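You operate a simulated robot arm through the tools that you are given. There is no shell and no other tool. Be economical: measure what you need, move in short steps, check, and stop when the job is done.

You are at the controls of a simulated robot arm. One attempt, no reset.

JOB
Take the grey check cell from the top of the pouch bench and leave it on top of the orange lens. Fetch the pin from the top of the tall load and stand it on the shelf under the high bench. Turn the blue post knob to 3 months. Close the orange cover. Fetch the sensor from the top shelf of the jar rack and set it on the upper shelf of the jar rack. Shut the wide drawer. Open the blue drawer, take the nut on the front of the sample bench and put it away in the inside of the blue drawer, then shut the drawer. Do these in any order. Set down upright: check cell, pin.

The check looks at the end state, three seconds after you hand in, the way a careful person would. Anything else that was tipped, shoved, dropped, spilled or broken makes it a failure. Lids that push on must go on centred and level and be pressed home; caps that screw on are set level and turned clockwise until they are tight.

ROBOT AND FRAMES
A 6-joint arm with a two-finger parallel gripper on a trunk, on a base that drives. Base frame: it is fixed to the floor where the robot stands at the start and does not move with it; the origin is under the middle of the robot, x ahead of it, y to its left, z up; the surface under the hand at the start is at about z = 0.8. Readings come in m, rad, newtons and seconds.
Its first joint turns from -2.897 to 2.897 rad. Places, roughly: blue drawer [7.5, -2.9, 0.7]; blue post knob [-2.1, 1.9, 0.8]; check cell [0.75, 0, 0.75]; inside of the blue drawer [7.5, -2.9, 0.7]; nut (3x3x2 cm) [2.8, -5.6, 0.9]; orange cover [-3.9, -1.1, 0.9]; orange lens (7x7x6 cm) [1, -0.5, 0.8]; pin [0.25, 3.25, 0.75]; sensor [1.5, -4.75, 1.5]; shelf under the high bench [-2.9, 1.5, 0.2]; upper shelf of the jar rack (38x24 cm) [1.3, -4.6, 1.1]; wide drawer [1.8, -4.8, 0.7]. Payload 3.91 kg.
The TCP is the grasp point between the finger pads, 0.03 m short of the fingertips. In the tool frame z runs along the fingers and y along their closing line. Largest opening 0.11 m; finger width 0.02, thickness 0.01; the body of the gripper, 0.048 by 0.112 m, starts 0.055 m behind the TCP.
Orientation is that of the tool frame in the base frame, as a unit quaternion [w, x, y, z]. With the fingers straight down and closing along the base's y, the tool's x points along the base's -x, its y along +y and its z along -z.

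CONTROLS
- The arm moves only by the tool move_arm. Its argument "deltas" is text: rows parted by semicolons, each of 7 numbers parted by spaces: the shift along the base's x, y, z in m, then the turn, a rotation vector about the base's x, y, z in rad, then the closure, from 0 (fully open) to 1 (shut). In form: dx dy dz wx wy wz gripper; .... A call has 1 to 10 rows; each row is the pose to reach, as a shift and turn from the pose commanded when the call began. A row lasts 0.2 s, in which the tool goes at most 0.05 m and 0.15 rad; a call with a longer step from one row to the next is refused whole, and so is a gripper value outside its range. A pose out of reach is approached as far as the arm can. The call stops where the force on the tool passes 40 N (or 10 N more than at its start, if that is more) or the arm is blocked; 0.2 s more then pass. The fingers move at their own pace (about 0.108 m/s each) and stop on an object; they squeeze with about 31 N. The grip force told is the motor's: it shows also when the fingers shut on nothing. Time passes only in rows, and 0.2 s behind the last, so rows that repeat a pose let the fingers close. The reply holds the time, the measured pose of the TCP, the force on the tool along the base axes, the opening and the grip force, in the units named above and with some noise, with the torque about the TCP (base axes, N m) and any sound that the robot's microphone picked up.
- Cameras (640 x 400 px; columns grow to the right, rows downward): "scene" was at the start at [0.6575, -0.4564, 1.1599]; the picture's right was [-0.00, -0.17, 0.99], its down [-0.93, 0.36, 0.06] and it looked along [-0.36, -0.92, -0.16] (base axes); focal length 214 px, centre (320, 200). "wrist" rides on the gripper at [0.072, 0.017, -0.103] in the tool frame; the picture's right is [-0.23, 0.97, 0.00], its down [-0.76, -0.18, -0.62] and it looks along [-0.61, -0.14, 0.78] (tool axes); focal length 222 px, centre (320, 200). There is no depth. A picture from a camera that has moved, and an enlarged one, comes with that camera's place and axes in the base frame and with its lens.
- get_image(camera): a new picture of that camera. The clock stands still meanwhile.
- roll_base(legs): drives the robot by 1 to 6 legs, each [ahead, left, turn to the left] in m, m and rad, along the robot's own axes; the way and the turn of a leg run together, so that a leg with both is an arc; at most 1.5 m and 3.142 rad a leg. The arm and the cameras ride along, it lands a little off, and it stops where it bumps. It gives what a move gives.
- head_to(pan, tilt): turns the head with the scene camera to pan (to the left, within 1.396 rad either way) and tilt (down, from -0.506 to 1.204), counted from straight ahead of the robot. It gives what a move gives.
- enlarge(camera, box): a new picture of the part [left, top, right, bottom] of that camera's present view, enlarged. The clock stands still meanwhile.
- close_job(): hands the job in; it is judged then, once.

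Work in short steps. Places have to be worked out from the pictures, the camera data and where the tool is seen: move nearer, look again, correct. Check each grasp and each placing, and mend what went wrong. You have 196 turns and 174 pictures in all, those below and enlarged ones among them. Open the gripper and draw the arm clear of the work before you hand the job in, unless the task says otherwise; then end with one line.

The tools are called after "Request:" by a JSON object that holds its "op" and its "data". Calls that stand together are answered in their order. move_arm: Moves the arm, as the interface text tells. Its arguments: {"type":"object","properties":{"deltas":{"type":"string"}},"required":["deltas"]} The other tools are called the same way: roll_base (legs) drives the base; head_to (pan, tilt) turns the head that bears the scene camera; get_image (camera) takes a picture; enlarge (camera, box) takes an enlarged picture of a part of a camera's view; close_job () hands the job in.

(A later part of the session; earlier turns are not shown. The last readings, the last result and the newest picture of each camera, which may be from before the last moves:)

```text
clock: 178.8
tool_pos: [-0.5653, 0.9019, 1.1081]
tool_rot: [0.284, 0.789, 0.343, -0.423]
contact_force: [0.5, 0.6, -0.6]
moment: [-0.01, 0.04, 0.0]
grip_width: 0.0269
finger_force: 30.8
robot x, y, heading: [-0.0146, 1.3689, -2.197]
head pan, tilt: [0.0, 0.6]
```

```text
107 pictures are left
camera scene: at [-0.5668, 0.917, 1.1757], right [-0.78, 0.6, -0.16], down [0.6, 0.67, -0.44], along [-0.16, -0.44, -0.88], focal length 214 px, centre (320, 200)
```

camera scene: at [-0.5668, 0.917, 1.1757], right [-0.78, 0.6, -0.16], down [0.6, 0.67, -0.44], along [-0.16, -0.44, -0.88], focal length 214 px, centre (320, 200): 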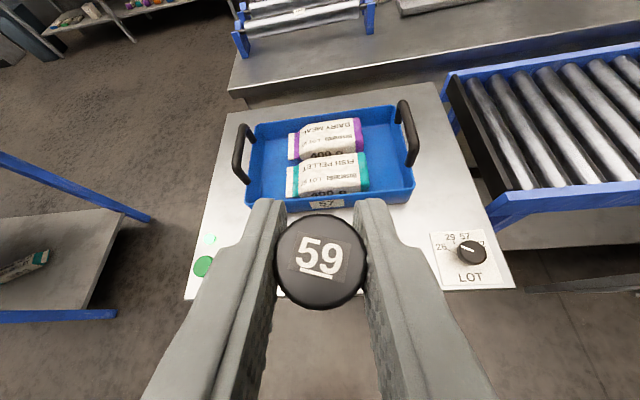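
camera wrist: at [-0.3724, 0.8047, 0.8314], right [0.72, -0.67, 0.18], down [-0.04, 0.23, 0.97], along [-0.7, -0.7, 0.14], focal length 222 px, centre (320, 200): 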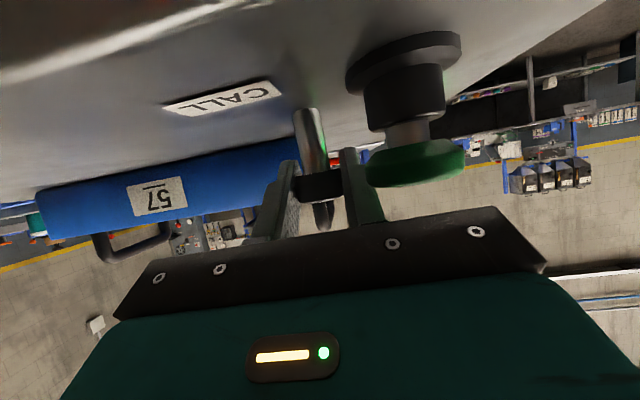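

Request:
{"op": "enlarge", "data": {"camera": "scene", "box": [160, 200, 280, 320]}}

```text
3.33 times, centred on (220, 260) of scene
camera zoom: at [-0.5668, 0.917, 1.1757], right [-0.78, 0.6, -0.16], down [0.6, 0.67, -0.44], along [-0.16, -0.44, -0.88], focal length 715 px, centre (653, 0)
```

zoom: 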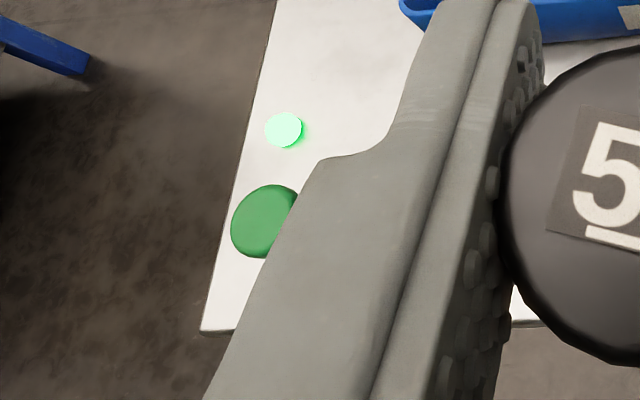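

The lamp is latched, so I must press CALL again to undo it. I bring the hand vertical, with one fingertip over the button at about (-0.404,0.715,0.84).

Request:
{"op": "move_arm", "data": {"deltas": "0.018 -0.022 -0.005 0.116 -0.066 0.012 1; 0.036 -0.044 -0.015 0.233 -0.132 0.024 1; 0.055 -0.066 -0.03 0.35 -0.198 0.036 1; 0.073 -0.088 -0.05 0.466 -0.264 0.048 1; 0.092 -0.11 -0.075 0.582 -0.33 0.06 1; 0.11 -0.132 -0.1 0.699 -0.396 0.073 1; 0.128 -0.154 -0.13 0.815 -0.462 0.085 1; 0.147 -0.176 -0.16 0.932 -0.528 0.097 1; 0.147 -0.176 -0.178 0.932 -0.528 0.097 1"}}

Request:
{"op": "get_image", "data": {"camera": "scene"}}

Request:
{"op": "get_image", "data": {"camera": "wrist"}}

```text
clock: 180.8
tool_pos: [-0.4379, 0.7495, 0.9242]
tool_rot: [0.128, 0.88, 0.456, 0.044]
contact_force: [0.2, -0.7, -0.8]
moment: [-0.01, -0.03, -0.02]
grip_width: 0.0265
finger_force: 30.7
out of reach, approached as far as the arm can: row 3, 4, 5, 6, 7, 8, 9
robot x, y, heading: [-0.0169, 1.3722, -2.192]
head pan, tilt: [0.0, 0.6]
```

```text
105 pictures are left
camera scene: at [-0.4761, 0.7126, 0.9655], right [-0.79, 0.55, -0.27], down [0.37, 0.78, 0.51], along [0.49, 0.31, -0.82], focal length 214 px, centre (320, 200)
```

scene: 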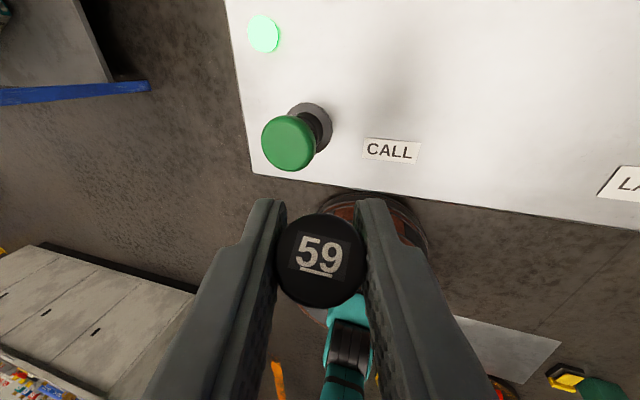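

```text
104 pictures are left
camera wrist: at [-0.4026, 0.8176, 1.0248], right [0.64, -0.72, 0.27], down [-0.7, -0.41, 0.58], along [-0.31, -0.56, -0.77], focal length 222 px, centre (320, 200)
```

wrist: 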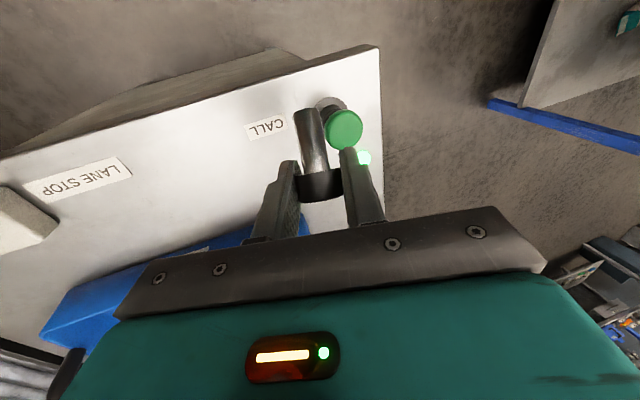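

The arm is stuck near a joint limit with a 0.27 rad roll. I rise, retract nearer the robot and straighten the hand there.

Request:
{"op": "move_arm", "data": {"deltas": "0 0 0.04 0 0 0 1; 0.02 0.026 0.07 0 0 0 1; 0.04 0.053 0.1 0 0 0 1; 0.06 0.08 0.12 0 0 0 1; 0.08 0.106 0.14 0.03 0.03 0 1; 0.09 0.12 0.15 0.095 0.097 -0.015 1; 0.09 0.12 0.15 0.19 0.194 -0.029 1; 0.09 0.12 0.15 0.19 0.194 -0.029 1"}}

```text
clock: 182.6
tool_pos: [-0.372, 0.8748, 1.0619]
tool_rot: [0.132, 0.877, 0.459, 0.045]
contact_force: [-0.3, 0.3, -0.8]
moment: [-0.03, -0.01, -0.02]
grip_width: 0.0265
finger_force: 30.9
out of reach, approached as far as the arm can: row 1, 2, 3, 4, 5, 6, 7, 8
robot x, y, heading: [-0.0108, 1.3691, -2.198]
head pan, tilt: [0.0, 0.6]
```

Commands accumulate from the commanded pose, so I now command back to plain vertical at a closer, higher place to unwind the arm.

Request:
{"op": "move_arm", "data": {"deltas": "0.01 0.025 0.02 -0.06 -0.06 0.01 1; 0.02 0.05 0.04 -0.12 -0.12 0.02 1; 0.03 0.08 0.07 -0.19 -0.194 0.029 1; 0.04 0.11 0.1 -0.19 -0.194 0.029 1; 0.05 0.14 0.12 -0.19 -0.194 0.029 1; 0.065 0.17 0.145 -0.19 -0.194 0.029 1; 0.078 0.204 0.17 -0.19 -0.194 0.029 1; 0.078 0.204 0.17 -0.19 -0.194 0.029 1"}}

```text
clock: 184.4
tool_pos: [-0.2928, 1.0775, 1.2306]
tool_rot: [0.258, 0.845, 0.459, 0.088]
contact_force: [0.0, 0.3, -1.4]
moment: [-0.04, 0.01, -0.03]
grip_width: 0.0264
finger_force: 31.1
robot x, y, heading: [-0.0151, 1.3726, -2.196]
head pan, tilt: [0.0, 0.6]
```

The blocked direction is the roll. At this retracted place I try straightening again.

Request:
{"op": "move_arm", "data": {"deltas": "0 0 0 0.078 0.079 -0.013 1; 0 0 0 0.155 0.157 -0.026 1; 0 0 0 0.233 0.236 -0.04 1; 0 0 0 0.31 0.314 -0.053 1; 0 0 0 0.388 0.393 -0.066 1; 0 0 0 0.388 0.393 -0.066 1"}}

```text
clock: 185.8
tool_pos: [-0.2924, 1.0784, 1.2341]
tool_rot: [0.126, 0.881, 0.455, 0.041]
contact_force: [-0.2, -0.1, -0.5]
moment: [-0.01, -0.03, 0.01]
grip_width: 0.0267
finger_force: 30.7
out of reach, approached as far as the arm can: row 3, 4, 5, 6
robot x, y, heading: [-0.0138, 1.3722, -2.197]
head pan, tilt: [0.0, 0.6]
```

The wrist has flipped through its singularity (a wrist joint sits at its limit). I'll unwind it: pitch the hand up past the forearm line first, in place.

Request:
{"op": "move_arm", "data": {"deltas": "0 0 0 -0.116 0.087 0 1; 0 0 0 -0.232 0.174 0 1; 0 0 0 -0.348 0.261 0 1; 0 0 0 -0.464 0.348 0 1; 0 0 0 -0.58 0.435 0 1; 0 0 0 -0.696 0.522 0 1; 0 0 0 -0.812 0.609 0 1; 0 0 0 -0.928 0.696 0 1; 0 0 0 -1.044 0.783 0 1; 0 0 0 -1.16 0.87 0 1"}}

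```text
clock: 188.0
tool_pos: [-0.292, 1.0784, 1.235]
tool_rot: [0.381, 0.608, 0.412, -0.562]
contact_force: [-0.8, -0.1, -0.3]
moment: [0.0, 0.04, -0.03]
grip_width: 0.0266
finger_force: 30.2
robot x, y, heading: [-0.0136, 1.3696, -2.192]
head pan, tilt: [0.0, 0.6]
```

The hand is level now, 0.26 rad left of ahead. I swing it to the right side, then come down on that side of the forearm.

Request:
{"op": "move_arm", "data": {"deltas": "0 0 0 0 0 -0.15 1; 0 0 0 0 0 -0.3 1; 0 0 0 0 0 -0.45 1; 0 0 0 0 0 -0.6 1; 0 0 0 0 0 -0.75 1; 0 0 0 0 0 -0.9 1"}}

```text
clock: 189.4
tool_pos: [-0.354, 1.2099, 1.2323]
tool_rot: [0.173, 0.729, 0.092, -0.656]
contact_force: [-3.3, 7.8, -1.1]
moment: [-0.14, -0.05, 0.63]
grip_width: 0.0269
finger_force: 30.9
out of reach, approached as far as the arm can: row 3, 4, 5, 6
robot x, y, heading: [-0.0128, 1.3684, -2.197]
head pan, tilt: [0.0, 0.6]
```

The hand points right of ahead now. I pitch it down on this side.

Request:
{"op": "move_arm", "data": {"deltas": "-0.006 -0.01 0 0.054 -0.134 0 1; -0.012 -0.02 0 0.108 -0.268 0 1; -0.018 -0.03 0 0.162 -0.402 0 1; -0.024 -0.04 0 0.216 -0.536 0 1; -0.03 -0.05 0 0.27 -0.67 0 1; -0.036 -0.06 0 0.324 -0.804 0 1; -0.042 -0.07 0 0.378 -0.938 0 1; -0.048 -0.08 0 0.432 -1.072 0 1; -0.054 -0.09 0 0.486 -1.206 0 1; -0.06 -0.1 0 0.54 -1.34 0 1"}}

```text
clock: 191.6
tool_pos: [-0.4429, 1.2393, 1.2248]
tool_rot: [0.135, 0.981, 0.136, -0.029]
contact_force: [1.2, 0.0, -0.4]
moment: [-0.01, 0.1, -0.03]
grip_width: 0.0266
finger_force: 31.1
out of reach, approached as far as the arm can: row 1, 2, 3, 4, 5, 6, 7, 8, 9, 10
robot x, y, heading: [-0.0157, 1.3716, -2.198]
head pan, tilt: [0.0, 0.6]
```

I try to straighten fully and bring the hand back ahead of the robot.

Request:
{"op": "move_arm", "data": {"deltas": "0.022 -0.033 0 0.034 0.009 0.081 1; 0.045 -0.065 0 0.068 0.018 0.162 1; 0.067 -0.098 0 0.103 0.026 0.243 1; 0.09 -0.131 0 0.137 0.035 0.324 1; 0.112 -0.164 0 0.171 0.044 0.405 1; 0.135 -0.196 0 0.205 0.053 0.486 1; 0.157 -0.229 0 0.239 0.061 0.567 1; 0.157 -0.229 0 0.2736 0.0702 0.6486 1; 0.157 -0.229 0 0.2736 0.0702 0.6486 1"}}

```text
clock: 193.6
tool_pos: [-0.302, 1.0319, 1.2374]
tool_rot: [0.126, 0.884, 0.448, 0.043]
contact_force: [0.4, 0.4, -0.7]
moment: [0.0, 0.02, 0.0]
grip_width: 0.0267
finger_force: 30.6
out of reach, approached as far as the arm can: row 1, 2, 3, 4, 5, 6, 7, 8, 9
robot x, y, heading: [-0.0144, 1.3717, -2.195]
head pan, tilt: [0.0, 0.6]
```

Still the same limit. I look back at the arm itself to understand its configuration.

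Request:
{"op": "head_to", "data": {"pan": 0, "tilt": 1.1}}

Request:
{"op": "get_image", "data": {"camera": "scene"}}

```text
clock: 194.6
tool_pos: [-0.3026, 1.0322, 1.2374]
tool_rot: [0.126, 0.884, 0.447, 0.043]
contact_force: [-0.8, 0.9, -1.0]
moment: [0.05, -0.01, 0.01]
grip_width: 0.0268
finger_force: 30.6
robot x, y, heading: [-0.0134, 1.3722, -2.2]
head pan, tilt: [0.0, 1.1]
```

```text
103 pictures are left
camera scene: at [-0.323, 1.0318, 1.3012], right [-0.78, 0.57, -0.26], down [0.1, 0.53, 0.84], along [0.62, 0.63, -0.47], focal length 214 px, centre (320, 200)
```

scene: 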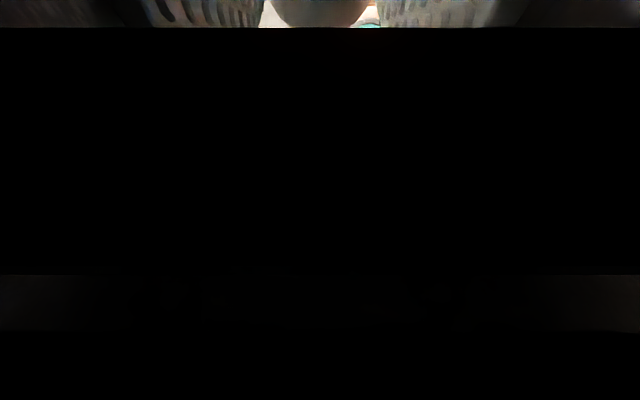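

Request:
{"op": "head_to", "data": {"pan": -1.2, "tilt": 0.7}}

Request:
{"op": "get_image", "data": {"camera": "scene"}}

```text
clock: 196.0
tool_pos: [-0.3017, 1.0314, 1.2379]
tool_rot: [0.126, 0.884, 0.447, 0.044]
contact_force: [0.0, -0.1, -0.8]
moment: [-0.01, -0.02, 0.0]
grip_width: 0.0266
finger_force: 30.2
robot x, y, heading: [-0.0116, 1.3696, -2.2]
head pan, tilt: [-1.201, 0.7]
```

```text
102 pictures are left
camera scene: at [-0.4087, 1.0587, 1.3129], right [-0.46, 0.38, 0.8], down [0.88, 0.32, 0.35], along [-0.12, 0.87, -0.48], focal length 214 px, centre (320, 200)
```

scene: 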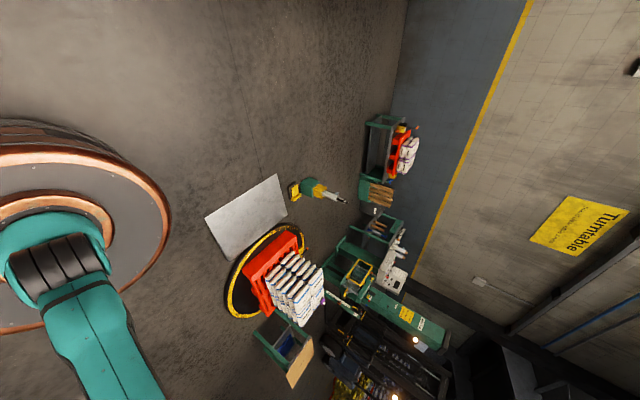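

The wrist centre was too close to the robot's axis for that swing. I repeat it with the hand further out: extend and pitch up.

Request:
{"op": "move_arm", "data": {"deltas": "-0.018 -0.024 0 -0.116 0.087 0 1; -0.036 -0.048 0 -0.232 0.174 0 1; -0.054 -0.072 0 -0.348 0.261 0 1; -0.072 -0.096 0 -0.464 0.348 0 1; -0.09 -0.12 0 -0.58 0.435 0 1; -0.108 -0.144 0 -0.696 0.522 0 1; -0.126 -0.168 0 -0.812 0.609 0 1; -0.144 -0.192 0 -0.928 0.696 0 1; -0.162 -0.216 0 -1.044 0.783 0 1; -0.18 -0.24 0 -1.16 0.87 0 1"}}

Request:
{"op": "move_arm", "data": {"deltas": "-0.005 -0.005 0 -0.116 0.087 0 1; -0.01 -0.01 0 -0.2 0.15 0 1"}}

```text
clock: 198.2
tool_pos: [-0.4833, 0.7914, 1.238]
tool_rot: [0.384, 0.612, 0.407, -0.558]
contact_force: [1.3, 1.2, 0.3]
moment: [0.03, -0.04, -0.05]
grip_width: 0.0267
finger_force: 31.0
robot x, y, heading: [-0.0152, 1.3702, -2.199]
head pan, tilt: [-1.201, 0.7]
```

```text
clock: 198.8
tool_pos: [-0.4937, 0.7826, 1.2375]
tool_rot: [-0.412, -0.527, -0.378, 0.64]
contact_force: [-0.7, 0.2, -0.8]
moment: [0.03, -0.02, 0.0]
grip_width: 0.0265
finger_force: 30.9
robot x, y, heading: [-0.0172, 1.3756, -2.2]
head pan, tilt: [-1.201, 0.7]
```

No limits hit. Now I yaw the hand to the right of the arm plane.

Request:
{"op": "move_arm", "data": {"deltas": "0 0 0 0 0 -0.14 1; 0 0 0 0 0 -0.28 1; 0 0 0 0 0 -0.42 1; 0 0 0 0 0 -0.56 1; 0 0 0 0 0 -0.7 1; 0 0 0 0 0 -0.84 1; 0 0 0 0 0 -0.84 1"}}

```text
clock: 200.4
tool_pos: [-0.4927, 0.7811, 1.2372]
tool_rot: [-0.116, -0.636, -0.13, 0.752]
contact_force: [0.0, -0.8, -1.5]
moment: [-0.02, 0.02, 0.02]
grip_width: 0.0268
finger_force: 31.2
robot x, y, heading: [-0.0142, 1.3765, -2.198]
head pan, tilt: [-1.201, 0.7]
```

Worked without limits. Now pitch down on the right side of the forearm.

Request:
{"op": "move_arm", "data": {"deltas": "0 0 0 0.051 -0.137 0 1; 0 0 0 0.102 -0.274 0 1; 0 0 0 0.153 -0.411 0 1; 0 0 0 0.204 -0.548 0 1; 0 0 0 0.255 -0.685 0 1; 0 0 0 0.306 -0.822 0 1; 0 0 0 0.357 -0.959 0 1; 0 0 0 0.408 -1.096 0 1; 0 0 0 0.459 -1.233 0 1; 0 0 0 0.51 -1.37 0 1"}}

```text
clock: 202.6
tool_pos: [-0.4765, 0.7717, 1.2424]
tool_rot: [-0.023, 0.966, 0.19, -0.172]
contact_force: [0.1, 0.6, 0.4]
moment: [-0.08, 0.05, 0.02]
grip_width: 0.027
finger_force: 31.2
out of reach, approached as far as the arm can: row 9, 10
robot x, y, heading: [-0.0214, 1.3708, -2.199]
head pan, tilt: [-1.201, 0.7]
```

Now the same limit shows from the other side: so the cure is to go above the forearm in-plane and pitch straight down through it. First back up.

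Request:
{"op": "move_arm", "data": {"deltas": "0 0 0 -0.051 0.137 0 1; 0 0 0 -0.102 0.274 0 1; 0 0 0 -0.153 0.411 0 1; 0 0 0 -0.204 0.548 0 1; 0 0 0 -0.255 0.685 0 1; 0 0 0 -0.306 0.822 0 1; 0 0 0 -0.357 0.959 0 1; 0 0 0 -0.408 1.096 0 1; 0 0 0 -0.459 1.233 0 1; 0 0 0 -0.51 1.37 0 1"}}

```text
clock: 204.8
tool_pos: [-0.4776, 0.7718, 1.2408]
tool_rot: [-0.087, -0.616, -0.087, 0.778]
contact_force: [0.6, -0.1, 0.0]
moment: [-0.03, -0.02, -0.01]
grip_width: 0.0265
finger_force: 31.2
robot x, y, heading: [-0.0149, 1.376, -2.198]
head pan, tilt: [-1.201, 0.7]
```

Now yaw back so that the hand points exactly along the arm's plane, slightly above level.

Request:
{"op": "move_arm", "data": {"deltas": "0 0 0 -0.002 -0.008 0.134 1; 0 0 0 -0.003 -0.016 0.269 1; 0 0 0 -0.005 -0.024 0.403 1; 0 0 0 -0.006 -0.032 0.538 1; 0 0 0 -0.008 -0.04 0.672 1; 0 0 0 -0.008 -0.04 0.672 1"}}

```text
clock: 206.2
tool_pos: [-0.4773, 0.7716, 1.2409]
tool_rot: [-0.342, -0.569, -0.282, 0.693]
contact_force: [0.6, 0.3, -0.1]
moment: [0.03, -0.04, -0.01]
grip_width: 0.0267
finger_force: 30.9
robot x, y, heading: [-0.0165, 1.3731, -2.198]
head pan, tilt: [-1.201, 0.7]
```

Exactly in plane. Now straight down through the forearm line.

Request:
{"op": "move_arm", "data": {"deltas": "0 0 0 0.115 -0.088 0 1; 0 0 0 0.23 -0.176 0 1; 0 0 0 0.345 -0.264 0 1; 0 0 0 0.46 -0.352 0 1; 0 0 0 0.576 -0.44 0 1; 0 0 0 0.691 -0.528 0 1; 0 0 0 0.806 -0.616 0 1; 0 0 0 0.921 -0.704 0 1; 0 0 0 1.036 -0.792 0 1; 0 0 0 1.151 -0.88 0 1"}}

```text
clock: 208.4
tool_pos: [-0.4775, 0.7701, 1.2422]
tool_rot: [0.07, 0.885, 0.438, -0.142]
contact_force: [0.2, 0.3, -0.7]
moment: [-0.04, 0.02, 0.0]
grip_width: 0.0268
finger_force: 30.8
robot x, y, heading: [-0.0156, 1.3676, -2.198]
head pan, tilt: [-1.201, 0.7]
```

The wrist is unflipped. I finish going vertical and come over the CALL button.

Request:
{"op": "move_arm", "data": {"deltas": "0.01 -0.007 -0.035 0.1 -0.077 0 1; 0.02 -0.014 -0.07 0.2 -0.153 0 1; 0.03 -0.021 -0.11 0.254 -0.194 0 1; 0.04 -0.028 -0.15 0.254 -0.194 0 1; 0.05 -0.036 -0.19 0.254 -0.194 0 1; 0.0595 -0.044 -0.23 0.254 -0.194 0 1; 0.0595 -0.044 -0.27 0.254 -0.194 0 1; 0.0595 -0.044 -0.315 0.254 -0.194 0 1"}}

Request:
{"op": "head_to", "data": {"pan": 0, "tilt": 0.4}}

Request:
{"op": "get_image", "data": {"camera": "wrist"}}

Request:
{"op": "get_image", "data": {"camera": "scene"}}

```text
clock: 210.2
tool_pos: [-0.4182, 0.7264, 0.9247]
tool_rot: [0.0, 0.896, 0.443, 0.0]
contact_force: [1.0, 0.3, -1.0]
moment: [-0.04, 0.04, -0.02]
grip_width: 0.0267
finger_force: 31.0
robot x, y, heading: [-0.0131, 1.3694, -2.196]
head pan, tilt: [-1.201, 0.7]
```

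```text
clock: 211.6
tool_pos: [-0.4184, 0.7265, 0.9252]
tool_rot: [0.0, 0.896, 0.443, 0.0]
contact_force: [1.0, -0.6, -0.6]
moment: [0.0, 0.03, -0.02]
grip_width: 0.0268
finger_force: 30.8
robot x, y, heading: [-0.0147, 1.3701, -2.201]
head pan, tilt: [0.0, 0.4]
```

```text
101 pictures are left
camera wrist: at [-0.3616, 0.774, 1.0279], right [0.64, -0.77, 0.0], down [-0.6, -0.5, 0.62], along [-0.48, -0.4, -0.78], focal length 222 px, centre (320, 200)
```

wrist: 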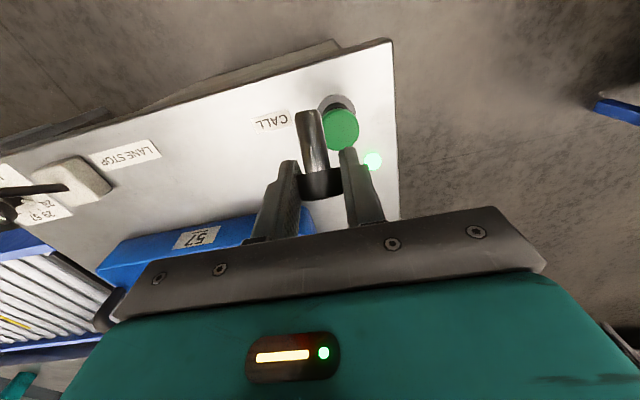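

```text
100 pictures are left
camera scene: at [-0.4617, 0.6694, 0.9614], right [-0.79, 0.61, 0.0], down [0.56, 0.73, 0.39], along [0.24, 0.31, -0.92], focal length 214 px, centre (320, 200)
```

scene: 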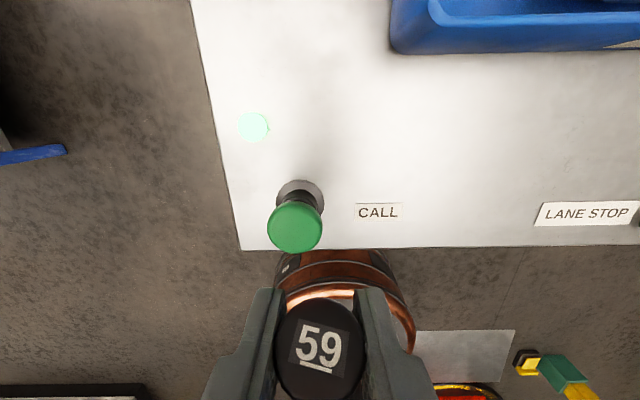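

The fingertip is over the button (top z≈0.843). I press down in small steps, listening for the click.

Request:
{"op": "move_arm", "data": {"deltas": "0 0 -0.03 0 0 0 1; 0 0 -0.048 0 0 0 1; 0 0 -0.052 0 0 0 1; 0 0 -0.055 0 0 0 1; 0 0 -0.058 0 0 0 1; 0 0 -0.03 0 0 0 1; 0 0 0.01 0 0 0 1"}}

Request:
{"op": "get_image", "data": {"camera": "scene"}}

```text
clock: 213.2
tool_pos: [-0.4186, 0.7259, 0.9348]
tool_rot: [0.0, 0.897, 0.443, 0.0]
contact_force: [0.0, 0.4, 0.2]
moment: [0.0, -0.03, 0.0]
grip_width: 0.0264
finger_force: 31.4
robot x, y, heading: [-0.0142, 1.3714, -2.197]
head pan, tilt: [0.0, 0.4]
heard: click
```

```text
99 pictures are left
camera scene: at [-0.4618, 0.6693, 0.971], right [-0.79, 0.61, 0.0], down [0.56, 0.73, 0.39], along [0.24, 0.31, -0.92], focal length 214 px, centre (320, 200)
```

scene: 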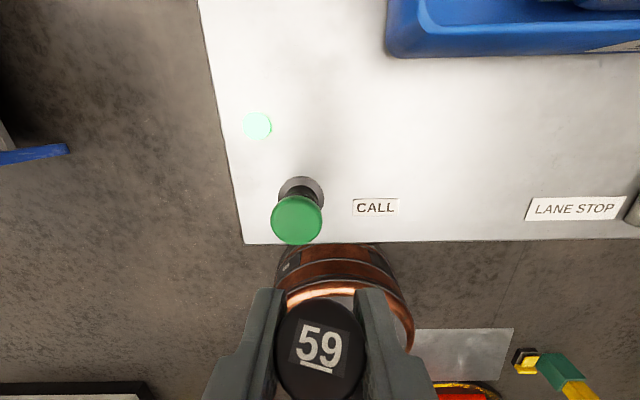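

It clicked but the lamp stays lit. I try one more press to see whether it toggles.

Request:
{"op": "move_arm", "data": {"deltas": "0 0 -0.03 0 0 0 1; 0 0 -0.058 0 0 0 1; 0 0 -0.063 0 0 0 1; 0 0 -0.067 0 0 0 1; 0 0 -0.071 0 0 0 1; 0 0 -0.04 0 0 0 1; 0 0 0 0 0 0 1"}}

Request:
{"op": "enlarge", "data": {"camera": "scene", "box": [200, 80, 400, 260]}}

```text
clock: 214.8
tool_pos: [-0.4175, 0.7265, 0.9352]
tool_rot: [0.0, 0.897, 0.443, 0.0]
contact_force: [0.1, 0.3, -2.1]
moment: [0.04, -0.02, -0.02]
grip_width: 0.0263
finger_force: 30.9
robot x, y, heading: [-0.0159, 1.3705, -2.195]
head pan, tilt: [0.0, 0.4]
heard: click
```

```text
2.22 times, centred on (300, 170) of scene
camera zoom: at [-0.4607, 0.6698, 0.9717], right [-0.79, 0.61, 0.0], down [0.56, 0.73, 0.39], along [0.24, 0.31, -0.92], focal length 477 px, centre (364, 267)
```

zoom: 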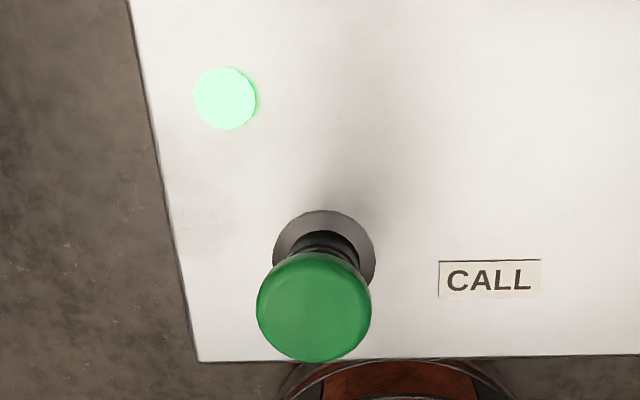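

The lamp only latches on (a momentary call lamp); it cannot be undone by pressing, so I leave it. I raise and retract for the drive to the rear aisle.

Request:
{"op": "move_arm", "data": {"deltas": "0 0 0.045 0 0 0 1; 0 0 0.09 0 0 0 1; 0 0 0.135 0 0 0 1; 0 0 0.18 0 0 0 1; 0.02 0.03 0.21 0 0 0 1; 0.045 0.06 0.235 0 0 0 1; 0.07 0.09 0.25 0 0 0 1; 0.095 0.125 0.25 0 0 0 1; 0.12 0.16 0.25 0 0 0 1; 0.145 0.195 0.25 0 0 0 1"}}

```text
clock: 217.0
tool_pos: [-0.2738, 0.9219, 1.1857]
tool_rot: [0.0, 0.896, 0.443, 0.0]
contact_force: [-0.5, -1.3, -1.7]
moment: [0.06, -0.01, -0.02]
grip_width: 0.0266
finger_force: 30.9
robot x, y, heading: [-0.0157, 1.369, -2.195]
head pan, tilt: [0.0, 0.4]
```

Request:
{"op": "roll_base", "data": {"legs": [[0, 0.62, -0.015], [0.85, 0, 0], [0.85, 0, 0], [0.8, 0, 0]]}}

Request:
{"op": "head_to", "data": {"pan": -1.39, "tilt": 0}}

Request:
{"op": "get_image", "data": {"camera": "scene"}}

```text
clock: 232.4
tool_pos: [-1.2789, -1.412, 1.1863]
tool_rot: [0.0, 0.901, 0.433, 0.0]
contact_force: [-0.7, -0.5, -0.6]
moment: [0.05, 0.01, 0.02]
grip_width: 0.0265
finger_force: 31.4
robot x, y, heading: [-1.0091, -0.9669, -2.22]
head pan, tilt: [0.0, 0.4]
```

```text
clock: 234.0
tool_pos: [-1.2797, -1.4129, 1.1849]
tool_rot: [0.0, 0.901, 0.434, 0.0]
contact_force: [-0.3, 0.6, 0.0]
moment: [0.02, 0.01, -0.02]
grip_width: 0.0266
finger_force: 31.0
robot x, y, heading: [-1.0075, -0.9669, -2.214]
head pan, tilt: [-1.389, 0.0]
```

```text
97 pictures are left
camera scene: at [-1.4159, -1.4416, 1.2978], right [-0.14, 0.11, 0.98], down [0.62, 0.78, 0.0], along [-0.77, 0.61, -0.18], focal length 214 px, centre (320, 200)
```

scene: 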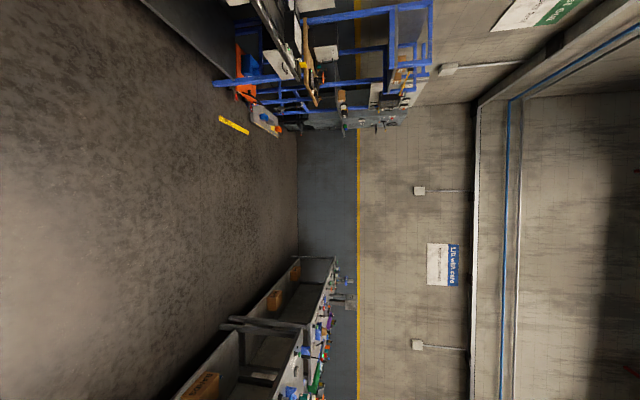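

The open shelf under the far (high) bench is visible with a brown box on it; its rear edge is at about n=-0.65. I drive along the aisle and turn to face it.

Request:
{"op": "roll_base", "data": {"legs": [[0.2, -1.0, 0], [0, -1.05, 0], [0, -1.05, 0], [0, 0, -3.1]]}}

Request:
{"op": "head_to", "data": {"pan": 0, "tilt": -0.5}}

Request:
{"op": "get_image", "data": {"camera": "scene"}}

```text
clock: 256.5
tool_pos: [-3.3489, 1.1879, 1.1853]
tool_rot: [0.001, -0.452, 0.892, 0.001]
contact_force: [-0.4, -0.4, -1.2]
moment: [0.0, 0.03, 0.0]
grip_width: 0.0266
finger_force: 30.9
robot x, y, heading: [-3.5993, 0.7343, 0.965]
head pan, tilt: [-1.389, 0.0]
```

```text
clock: 258.0
tool_pos: [-3.3497, 1.1883, 1.1849]
tool_rot: [-0.001, -0.452, 0.892, 0.0]
contact_force: [-0.8, -0.1, -0.5]
moment: [0.02, -0.02, -0.02]
grip_width: 0.027
finger_force: 31.0
robot x, y, heading: [-3.5968, 0.7364, 0.963]
head pan, tilt: [0.0, -0.499]
```

```text
96 pictures are left
camera scene: at [-3.2589, 1.3095, 1.247], right [0.81, -0.59, 0.0], down [-0.52, -0.71, -0.48], along [0.28, 0.38, -0.88], focal length 214 px, centre (320, 200)
```

scene: 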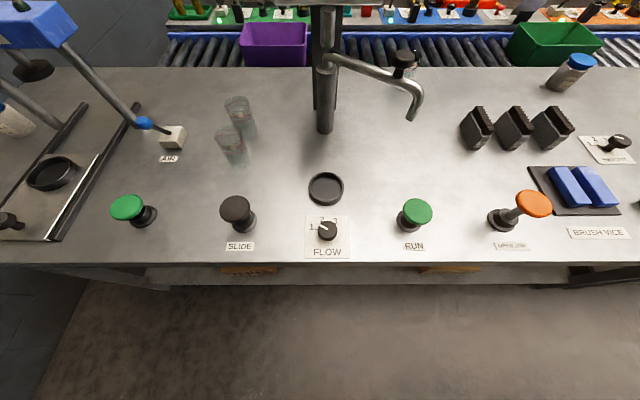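

I align the hand with the arm's plane, then pitch it level (cleanly through the forearm line) before lowering it to look under the bench.

Request:
{"op": "move_arm", "data": {"deltas": "0.028 -0.018 0 0 0 0 1; 0.056 -0.037 0 0 0 0 1; 0.056 -0.037 0 0.117 -0.0857 0 1; 0.056 -0.037 0 0.234 -0.171 0 1; 0.056 -0.037 0 0.351 -0.257 0 1; 0.056 -0.037 0 0.468 -0.343 0 1; 0.056 -0.037 0 0.585 -0.4285 0 1; 0.056 -0.037 0 0.702 -0.514 0 1; 0.056 -0.037 0 0.819 -0.6 0 1; 0.056 -0.037 0 0.936 -0.686 0 1"}}

Request:
{"op": "move_arm", "data": {"deltas": "0 0 -0.03 0.117 -0.0857 0 1; 0 0 -0.06 0.234 -0.171 0 1; 0 0 -0.1 0.3307 -0.2424 0 1; 0 0 -0.145 0.3307 -0.2424 0 1; 0 0 -0.19 0.3307 -0.2424 0 1; 0 0 -0.235 0.3307 -0.2424 0 1; 0 0 -0.28 0.3307 -0.2424 0 1; 0 0 -0.325 0.3307 -0.2424 0 1; 0 0 -0.37 0.3307 -0.2424 0 1; 0 0 -0.415 0.3307 -0.2424 0 1"}}

```text
clock: 260.2
tool_pos: [-3.2935, 1.1515, 1.1849]
tool_rot: [0.489, -0.378, 0.745, 0.249]
contact_force: [-0.1, 0.4, -0.2]
moment: [-0.04, 0.01, 0.01]
grip_width: 0.0267
finger_force: 31.4
robot x, y, heading: [-3.6046, 0.7323, 0.967]
head pan, tilt: [0.0, -0.499]
```

```text
clock: 262.4
tool_pos: [-3.2264, 1.2414, 0.8425]
tool_rot: [0.63, -0.32, 0.63, 0.321]
contact_force: [-0.8, -0.4, -0.9]
moment: [-0.03, 0.0, -0.03]
grip_width: 0.0269
finger_force: 31.6
out of reach, approached as far as the arm can: row 6, 7, 8, 9, 10
robot x, y, heading: [-3.6019, 0.7331, 0.966]
head pan, tilt: [0.0, -0.499]
```

I back the base off 0.3 m so that the level hand can go lower at a longer reach.

Request:
{"op": "roll_base", "data": {"legs": [[-0.32, 0, 0]]}}

Request:
{"op": "move_arm", "data": {"deltas": "0.015 0.02 -0.04 0 0 0 1; 0.03 0.04 -0.08 0 0 0 1; 0.045 0.06 -0.12 0 0 0 1; 0.05 0.07 -0.165 0 0 0 1; 0.05 0.07 -0.21 0 0 0 1; 0.05 0.07 -0.255 0 0 0 1; 0.05 0.07 -0.3 0 0 0 1; 0.05 0.07 -0.345 0 0 0 1; 0.05 0.07 -0.39 0 0 0 1"}}

Request:
{"op": "head_to", "data": {"pan": 0, "tilt": 0.3}}

Request:
{"op": "get_image", "data": {"camera": "scene"}}

```text
clock: 264.6
tool_pos: [-3.4106, 0.9777, 0.842]
tool_rot: [0.631, -0.319, 0.631, 0.319]
contact_force: [-0.4, -0.4, -0.5]
moment: [0.01, -0.02, -0.01]
grip_width: 0.0264
finger_force: 31.6
robot x, y, heading: [-3.7839, 0.468, 0.963]
head pan, tilt: [0.0, -0.499]
```

```text
clock: 266.6
tool_pos: [-3.3588, 1.0472, 0.4529]
tool_rot: [0.631, -0.319, 0.631, 0.319]
contact_force: [-0.2, 0.8, -1.5]
moment: [-0.01, 0.02, -0.02]
grip_width: 0.0268
finger_force: 31.5
robot x, y, heading: [-3.7807, 0.471, 0.962]
head pan, tilt: [0.0, -0.499]
```

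```text
clock: 267.7
tool_pos: [-3.3595, 1.0472, 0.4527]
tool_rot: [0.63, -0.319, 0.631, 0.32]
contact_force: [0.4, -0.4, -1.2]
moment: [0.01, 0.01, 0.03]
grip_width: 0.0267
finger_force: 31.4
robot x, y, heading: [-3.7819, 0.471, 0.964]
head pan, tilt: [0.0, 0.3]
```

```text
95 pictures are left
camera scene: at [-3.3795, 1.0189, 0.5343], right [0.81, -0.59, 0.0], down [-0.18, -0.24, -0.96], along [0.57, 0.77, -0.3], focal length 214 px, centre (320, 200)
```

scene: 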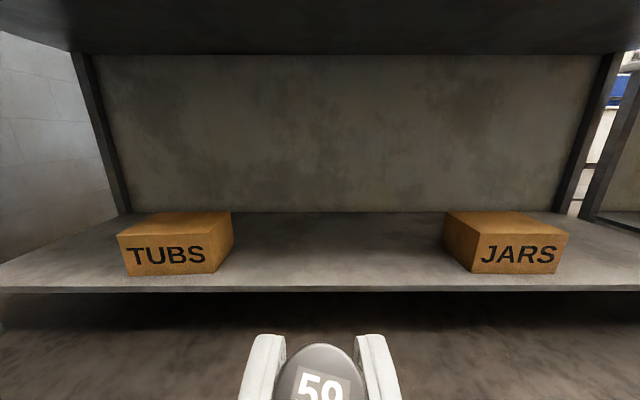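

The shelf (z≈0.2) has a free middle between TUBS and JARS. I pitch to the 60° gripping attitude and lower to just above shelf height, still outside.

Request:
{"op": "move_arm", "data": {"deltas": "0 0 -0.03 -0.1055 0.0773 0 1; 0 0 -0.06 -0.211 0.1546 0 1; 0 0 -0.09 -0.3164 0.2318 0 1; 0 0 -0.12 -0.4219 0.3091 0 1; 0 0 -0.14 -0.4219 0.3091 0 1"}}

Request:
{"op": "get_image", "data": {"camera": "wrist"}}

```text
clock: 268.9
tool_pos: [-3.3598, 1.048, 0.3128]
tool_rot: [0.445, -0.391, 0.774, 0.225]
contact_force: [-0.2, 0.0, -0.9]
moment: [-0.01, 0.0, 0.0]
grip_width: 0.0267
finger_force: 30.5
robot x, y, heading: [-3.7803, 0.4688, 0.958]
head pan, tilt: [0.0, 0.3]
```

```text
94 pictures are left
camera wrist: at [-3.4482, 0.9566, 0.3002], right [-0.72, 0.67, 0.2], down [0.05, -0.23, 0.97], along [0.7, 0.71, 0.13], focal length 222 px, centre (320, 200)
```

wrist: 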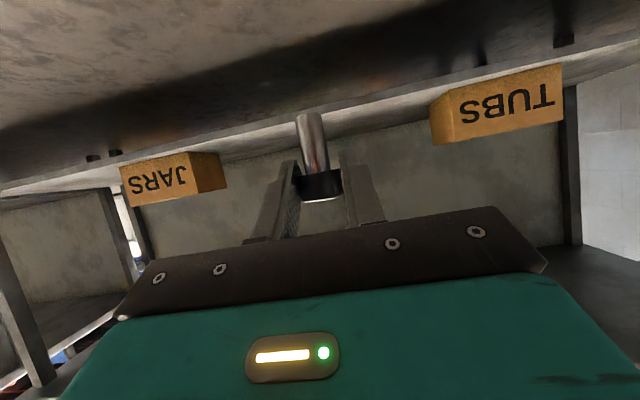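

Now drive the base ahead 0.28 m, keeping the pin outside and above the shelf edge.

Request:
{"op": "roll_base", "data": {"legs": [[0.28, 0, 0]]}}

Request:
{"op": "head_to", "data": {"pan": 0, "tilt": 0.5}}

Request:
{"op": "get_image", "data": {"camera": "scene"}}

Request:
{"op": "get_image", "data": {"camera": "wrist"}}

```text
clock: 270.8
tool_pos: [-3.202, 1.2775, 0.3117]
tool_rot: [0.446, -0.392, 0.772, 0.226]
contact_force: [0.0, -0.2, -0.8]
moment: [0.03, -0.03, 0.01]
grip_width: 0.0269
finger_force: 30.4
robot x, y, heading: [-3.6252, 0.6949, 0.962]
head pan, tilt: [0.0, 0.3]
```

```text
clock: 271.6
tool_pos: [-3.2017, 1.2773, 0.3112]
tool_rot: [0.446, -0.392, 0.772, 0.227]
contact_force: [-0.9, 0.0, 0.3]
moment: [0.01, 0.01, -0.02]
grip_width: 0.0269
finger_force: 31.1
robot x, y, heading: [-3.6248, 0.698, 0.964]
head pan, tilt: [0.0, 0.499]
```

```text
93 pictures are left
camera scene: at [-3.2012, 1.2768, 0.3858], right [0.81, -0.59, 0.0], down [-0.5, -0.69, -0.52], along [0.31, 0.42, -0.85], focal length 214 px, centre (320, 200)
```

scene: 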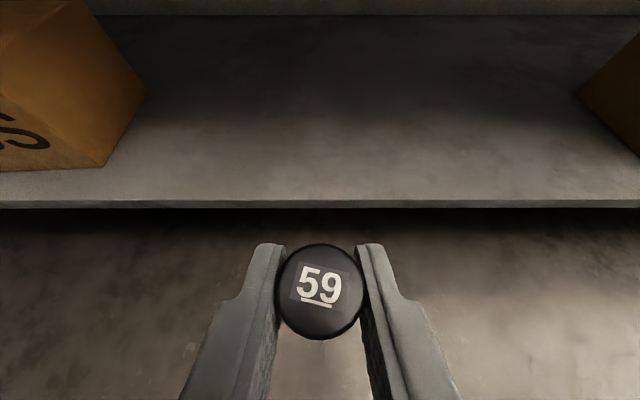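

```text
92 pictures are left
camera wrist: at [-3.2898, 1.1862, 0.3002], right [-0.72, 0.67, 0.2], down [0.05, -0.23, 0.97], along [0.69, 0.71, 0.13], focal length 222 px, centre (320, 200)
```

wrist: 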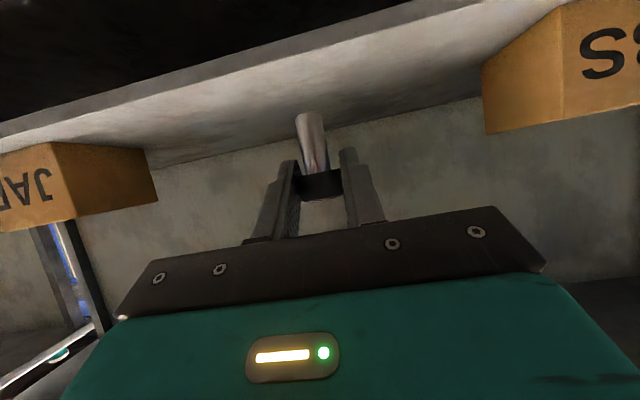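

The shelf edge is at about n=-0.785, z≈0.18. I extend the pin about 7 cm inside, still high, then look.

Request:
{"op": "move_arm", "data": {"deltas": "0.026 0.036 0 0 0 0 1; 0.053 0.073 0 0 0 0 1; 0.08 0.109 0 0 0 0 1; 0.106 0.145 0 0 0 0 1; 0.106 0.145 -0.03 0 0 0 1; 0.106 0.145 -0.05 0 0 0 1"}}

Request:
{"op": "get_image", "data": {"camera": "wrist"}}

```text
clock: 273.0
tool_pos: [-3.0953, 1.4227, 0.2618]
tool_rot: [0.446, -0.391, 0.773, 0.226]
contact_force: [-0.4, 0.3, -1.2]
moment: [0.0, -0.01, 0.03]
grip_width: 0.0266
finger_force: 30.8
robot x, y, heading: [-3.6255, 0.6997, 0.96]
head pan, tilt: [0.0, 0.499]
```

```text
91 pictures are left
camera wrist: at [-3.1835, 1.3309, 0.2504], right [-0.72, 0.67, 0.2], down [0.05, -0.23, 0.97], along [0.69, 0.71, 0.13], focal length 222 px, centre (320, 200)
```

wrist: 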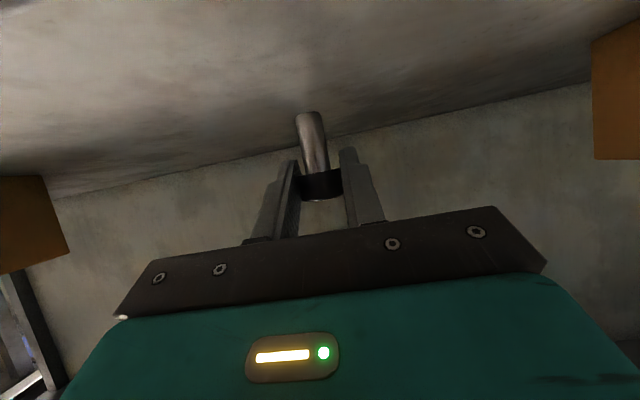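

The pin is over the shelf. I lower in small steps until contact.

Request:
{"op": "move_arm", "data": {"deltas": "0 0 -0.006 0 0 0 1; 0 0 -0.012 0 0 0 1; 0 0 -0.016 0 0 0 1; 0 0 -0.02 0 0 0 1; 0 0 -0.023 0 0 0 1; 0 0 -0.026 0 0 0 1"}}

Request:
{"op": "get_image", "data": {"camera": "wrist"}}

```text
clock: 274.4
tool_pos: [-3.0961, 1.4225, 0.2358]
tool_rot: [0.445, -0.392, 0.773, 0.226]
contact_force: [-0.1, 0.1, -0.5]
moment: [-0.03, 0.02, 0.0]
grip_width: 0.0265
finger_force: 30.8
robot x, y, heading: [-3.6223, 0.6959, 0.961]
head pan, tilt: [0.0, 0.499]
```

```text
90 pictures are left
camera wrist: at [-3.1838, 1.3311, 0.224], right [-0.72, 0.67, 0.2], down [0.05, -0.23, 0.97], along [0.69, 0.71, 0.13], focal length 222 px, centre (320, 200)
```

wrist: 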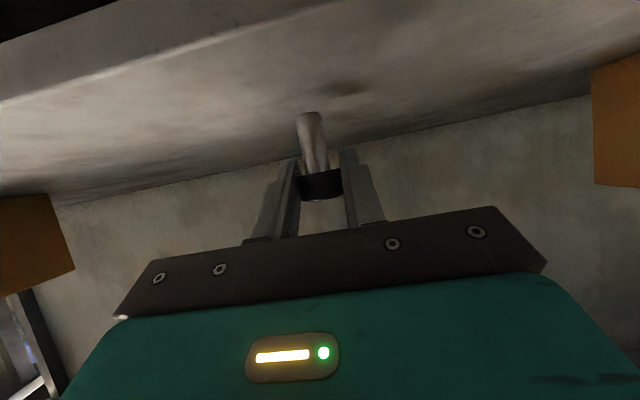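

Request:
{"op": "move_arm", "data": {"deltas": "0 0 -0.003 0 0 0 1; 0 0 -0.006 0 0 0 1; 0 0 -0.009 0 0 0 1; 0 0 -0.012 0 0 0 1; 0 0 -0.014 0 0 0 1; 0 0 -0.016 0 0 0 1; 0 0 -0.018 0 0 0 1; 0 0 -0.02 0 0 0 1"}}

Request:
{"op": "get_image", "data": {"camera": "wrist"}}

```text
clock: 276.2
tool_pos: [-3.0947, 1.4225, 0.2166]
tool_rot: [0.447, -0.392, 0.772, 0.226]
contact_force: [0.4, 3.9, 28.4]
moment: [0.34, -0.22, -0.01]
grip_width: 0.0267
finger_force: 30.6
robot x, y, heading: [-3.6241, 0.699, 0.962]
head pan, tilt: [0.0, 0.499]
```

```text
89 pictures are left
camera wrist: at [-3.1834, 1.3318, 0.2051], right [-0.72, 0.67, 0.2], down [0.05, -0.23, 0.97], along [0.69, 0.71, 0.14], focal length 222 px, centre (320, 200)
```

wrist: 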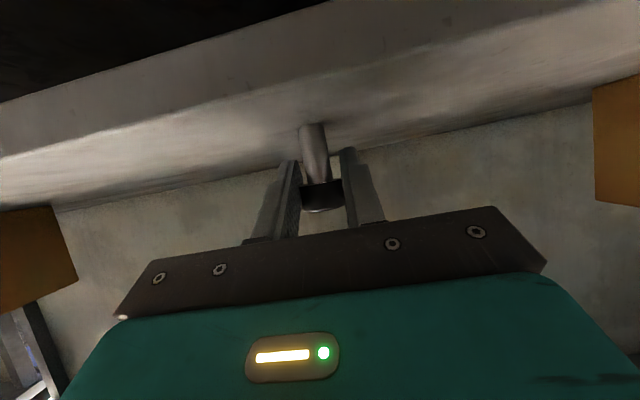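

Contact. I ease up 1.5 mm, open, and withdraw along the fingers.

Request:
{"op": "move_arm", "data": {"deltas": "0 0 0.0015 0 0 0 1; 0 0 0.0015 0 0 0 0.65; 0 0 0.0015 0 0 0 0.5; 0 0 0.0015 0 0 0 0.3; 0 0 0.0015 0 0 0 0.3; -0.02 -0.028 0.02 0 0 0 0.3; -0.04 -0.056 0.04 0 0 0 0.3; -0.06 -0.084 0.06 0 0 0 0.3; -0.08 -0.112 0.08 0 0 0 0.3; -0.1 -0.14 0.1 0 0 0 0.3"}}

Request:
{"op": "get_image", "data": {"camera": "scene"}}

```text
clock: 278.4
tool_pos: [-3.1956, 1.2824, 0.3179]
tool_rot: [0.445, -0.392, 0.773, 0.226]
contact_force: [-0.5, -0.4, 0.4]
moment: [-0.02, -0.03, -0.02]
grip_width: 0.0771
finger_force: 0.0
robot x, y, heading: [-3.6277, 0.7017, 0.959]
head pan, tilt: [0.0, 0.499]
```

```text
88 pictures are left
camera scene: at [-3.1957, 1.2819, 0.3901], right [0.81, -0.59, 0.0], down [-0.5, -0.69, -0.52], along [0.31, 0.42, -0.85], focal length 214 px, centre (320, 200)
```

scene: 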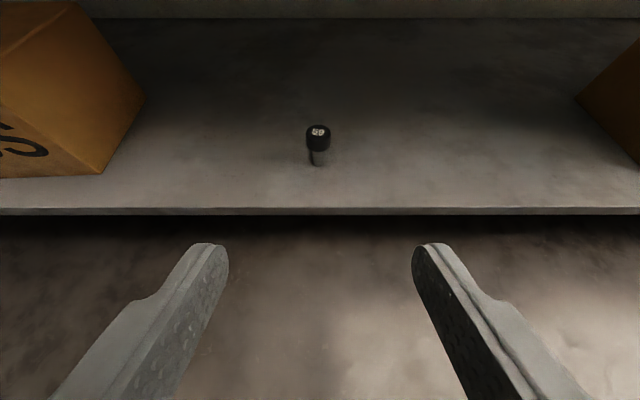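

The pin stands upright on the shelf. I back off, raise the hand level, and then turn to look for the orange cover.

Request:
{"op": "roll_base", "data": {"legs": [[-0.5, 0, 0]]}}

Request:
{"op": "move_arm", "data": {"deltas": "0 0 0.045 0.1055 -0.0773 0 0; 0 0 0.09 0.211 -0.1546 0 0; 0 0 0.135 0.3164 -0.2318 0 0; 0 0 0.18 0.4219 -0.3091 0 0; 0 0 0.225 0.4219 -0.3091 0 0; 0 0 0.27 0.4219 -0.3091 0 0; 0 0 0.315 0.4219 -0.3091 0 0; 0 0 0.36 0.4219 -0.3091 0 0; 0 0 0.405 0.4219 -0.3091 0 0; 0 0 0.45 0.4219 -0.3091 0 0"}}

Request:
{"op": "move_arm", "data": {"deltas": "-0.015 -0.02 0.04 0 0 0 0; -0.03 -0.04 0.08 0 0 0 0; -0.045 -0.06 0.12 0 0 0 0; -0.06 -0.08 0.16 0 0 0 0; -0.075 -0.1 0.2 0 0 0 0; -0.09 -0.12 0.24 0 0 0 0; -0.105 -0.14 0.28 0 0 0 0; -0.12 -0.16 0.32 0 0 0 0; -0.135 -0.18 0.36 0 0 0 0; -0.15 -0.2 0.4 0 0 0 0"}}

```text
clock: 281.3
tool_pos: [-3.4822, 0.876, 0.3158]
tool_rot: [0.446, -0.393, 0.771, 0.227]
contact_force: [0.3, -0.5, -0.7]
moment: [0.03, 0.01, 0.0]
grip_width: 0.0767
finger_force: 0.0
robot x, y, heading: [-3.9081, 0.2869, 0.976]
head pan, tilt: [0.0, 0.499]
```

```text
clock: 283.5
tool_pos: [-3.4803, 0.876, 0.7664]
tool_rot: [0.63, -0.322, 0.63, 0.32]
contact_force: [0.8, 0.0, -1.2]
moment: [0.01, 0.02, 0.0]
grip_width: 0.1101
finger_force: 0.1
robot x, y, heading: [-3.9069, 0.2886, 0.966]
head pan, tilt: [0.0, 0.499]
```

```text
clock: 285.7
tool_pos: [-3.6312, 0.6762, 1.1666]
tool_rot: [0.63, -0.322, 0.63, 0.321]
contact_force: [1.0, 0.4, 0.0]
moment: [-0.01, 0.0, 0.0]
grip_width: 0.1097
finger_force: 0.1
robot x, y, heading: [-3.908, 0.2865, 0.973]
head pan, tilt: [0.0, 0.499]
```

Request:
{"op": "roll_base", "data": {"legs": [[0.1, -0.8, 0], [0, 0, -3.14]]}}

Request:
{"op": "head_to", "data": {"pan": 0, "tilt": 0.3}}

Request:
{"op": "get_image", "data": {"camera": "scene"}}

```text
clock: 297.4
tool_pos: [-3.4747, -0.4648, 1.1662]
tool_rot: [-0.319, -0.631, -0.32, 0.631]
contact_force: [-0.5, 0.3, 0.0]
moment: [0.01, -0.01, 0.01]
grip_width: 0.1099
finger_force: 0.0
robot x, y, heading: [-3.1957, -0.0789, -2.182]
head pan, tilt: [0.0, 0.499]
```

```text
clock: 298.1
tool_pos: [-3.4743, -0.4642, 1.1657]
tool_rot: [-0.318, -0.631, -0.319, 0.632]
contact_force: [-0.1, 0.1, 0.1]
moment: [-0.01, -0.04, 0.0]
grip_width: 0.1097
finger_force: 0.2
robot x, y, heading: [-3.1936, -0.0831, -2.187]
head pan, tilt: [0.0, 0.3]
```

```text
87 pictures are left
camera scene: at [-3.4506, -0.4343, 1.2476], right [-0.8, 0.59, 0.0], down [0.17, 0.24, -0.95], along [-0.57, -0.77, -0.3], focal length 214 px, centre (320, 200)
```

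scene: 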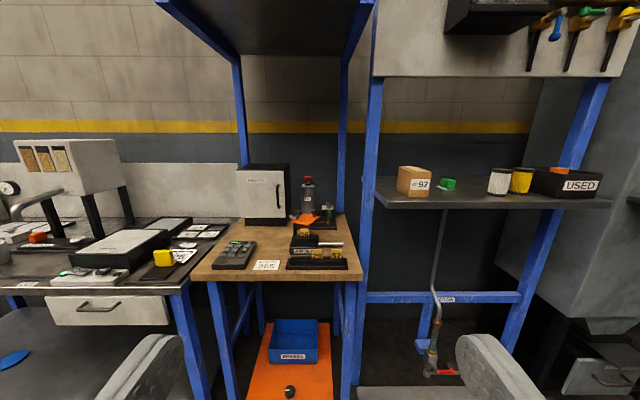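

Request:
{"op": "enlarge", "data": {"camera": "scene", "box": [200, 150, 370, 290]}}

```text
2.86 times, centred on (285, 220) of scene
camera zoom: at [-3.4506, -0.4343, 1.2476], right [-0.8, 0.59, 0.0], down [0.17, 0.24, -0.95], along [-0.57, -0.77, -0.3], focal length 613 px, centre (420, 143)
```

zoom: 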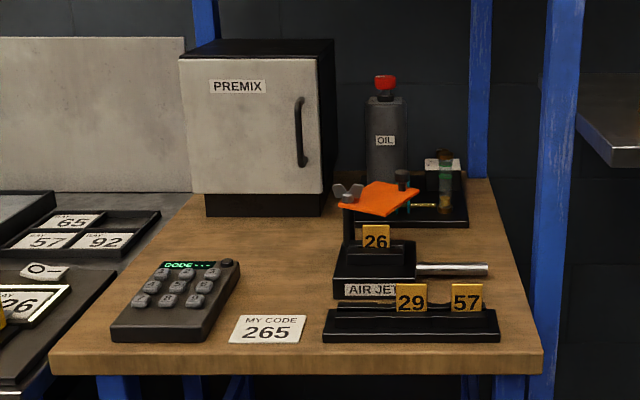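

The orange cover is a raised flap on the "AIR JET" device on the wooden table. I drive closer and look from above.

Request:
{"op": "roll_base", "data": {"legs": [[0.4, 0, 0]]}}

Request:
{"op": "head_to", "data": {"pan": 0, "tilt": 0.7}}

Request:
{"op": "get_image", "data": {"camera": "scene"}}

```text
clock: 300.6
tool_pos: [-3.7002, -0.7896, 1.1669]
tool_rot: [-0.32, -0.63, -0.321, 0.63]
contact_force: [0.4, -0.3, -0.2]
moment: [-0.02, -0.01, -0.01]
grip_width: 0.1101
finger_force: 0.1
robot x, y, heading: [-3.4209, -0.4052, -2.181]
head pan, tilt: [0.0, 0.3]
```

```text
clock: 301.4
tool_pos: [-3.6995, -0.7897, 1.1671]
tool_rot: [-0.319, -0.631, -0.32, 0.631]
contact_force: [-0.2, 0.2, 0.1]
moment: [-0.02, -0.01, -0.03]
grip_width: 0.1102
finger_force: 0.0
robot x, y, heading: [-3.4228, -0.4094, -2.178]
head pan, tilt: [0.0, 0.7]
```

```text
85 pictures are left
camera scene: at [-3.6717, -0.7523, 1.2116], right [-0.81, 0.59, 0.0], down [0.38, 0.52, -0.77], along [-0.45, -0.62, -0.64], focal length 214 px, centre (320, 200)
```

scene: 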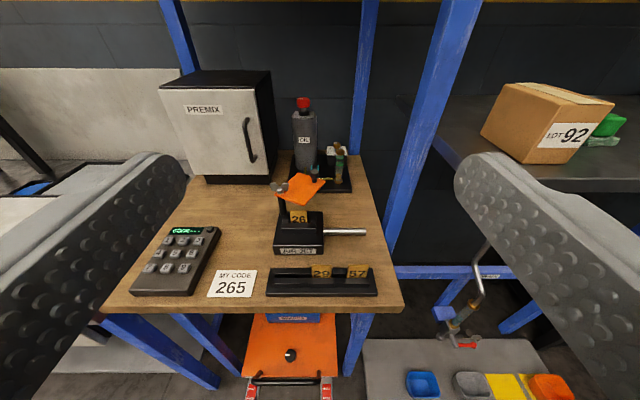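

Request:
{"op": "enlarge", "data": {"camera": "scene", "box": [250, 165, 390, 265]}}

```text
4.00 times, centred on (320, 215) of scene
camera zoom: at [-3.6717, -0.7523, 1.2116], right [-0.81, 0.59, 0.0], down [0.38, 0.52, -0.77], along [-0.45, -0.62, -0.64], focal length 858 px, centre (320, 140)
```

zoom: 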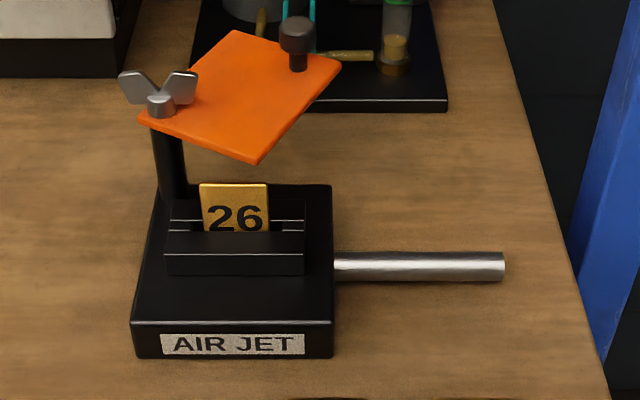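

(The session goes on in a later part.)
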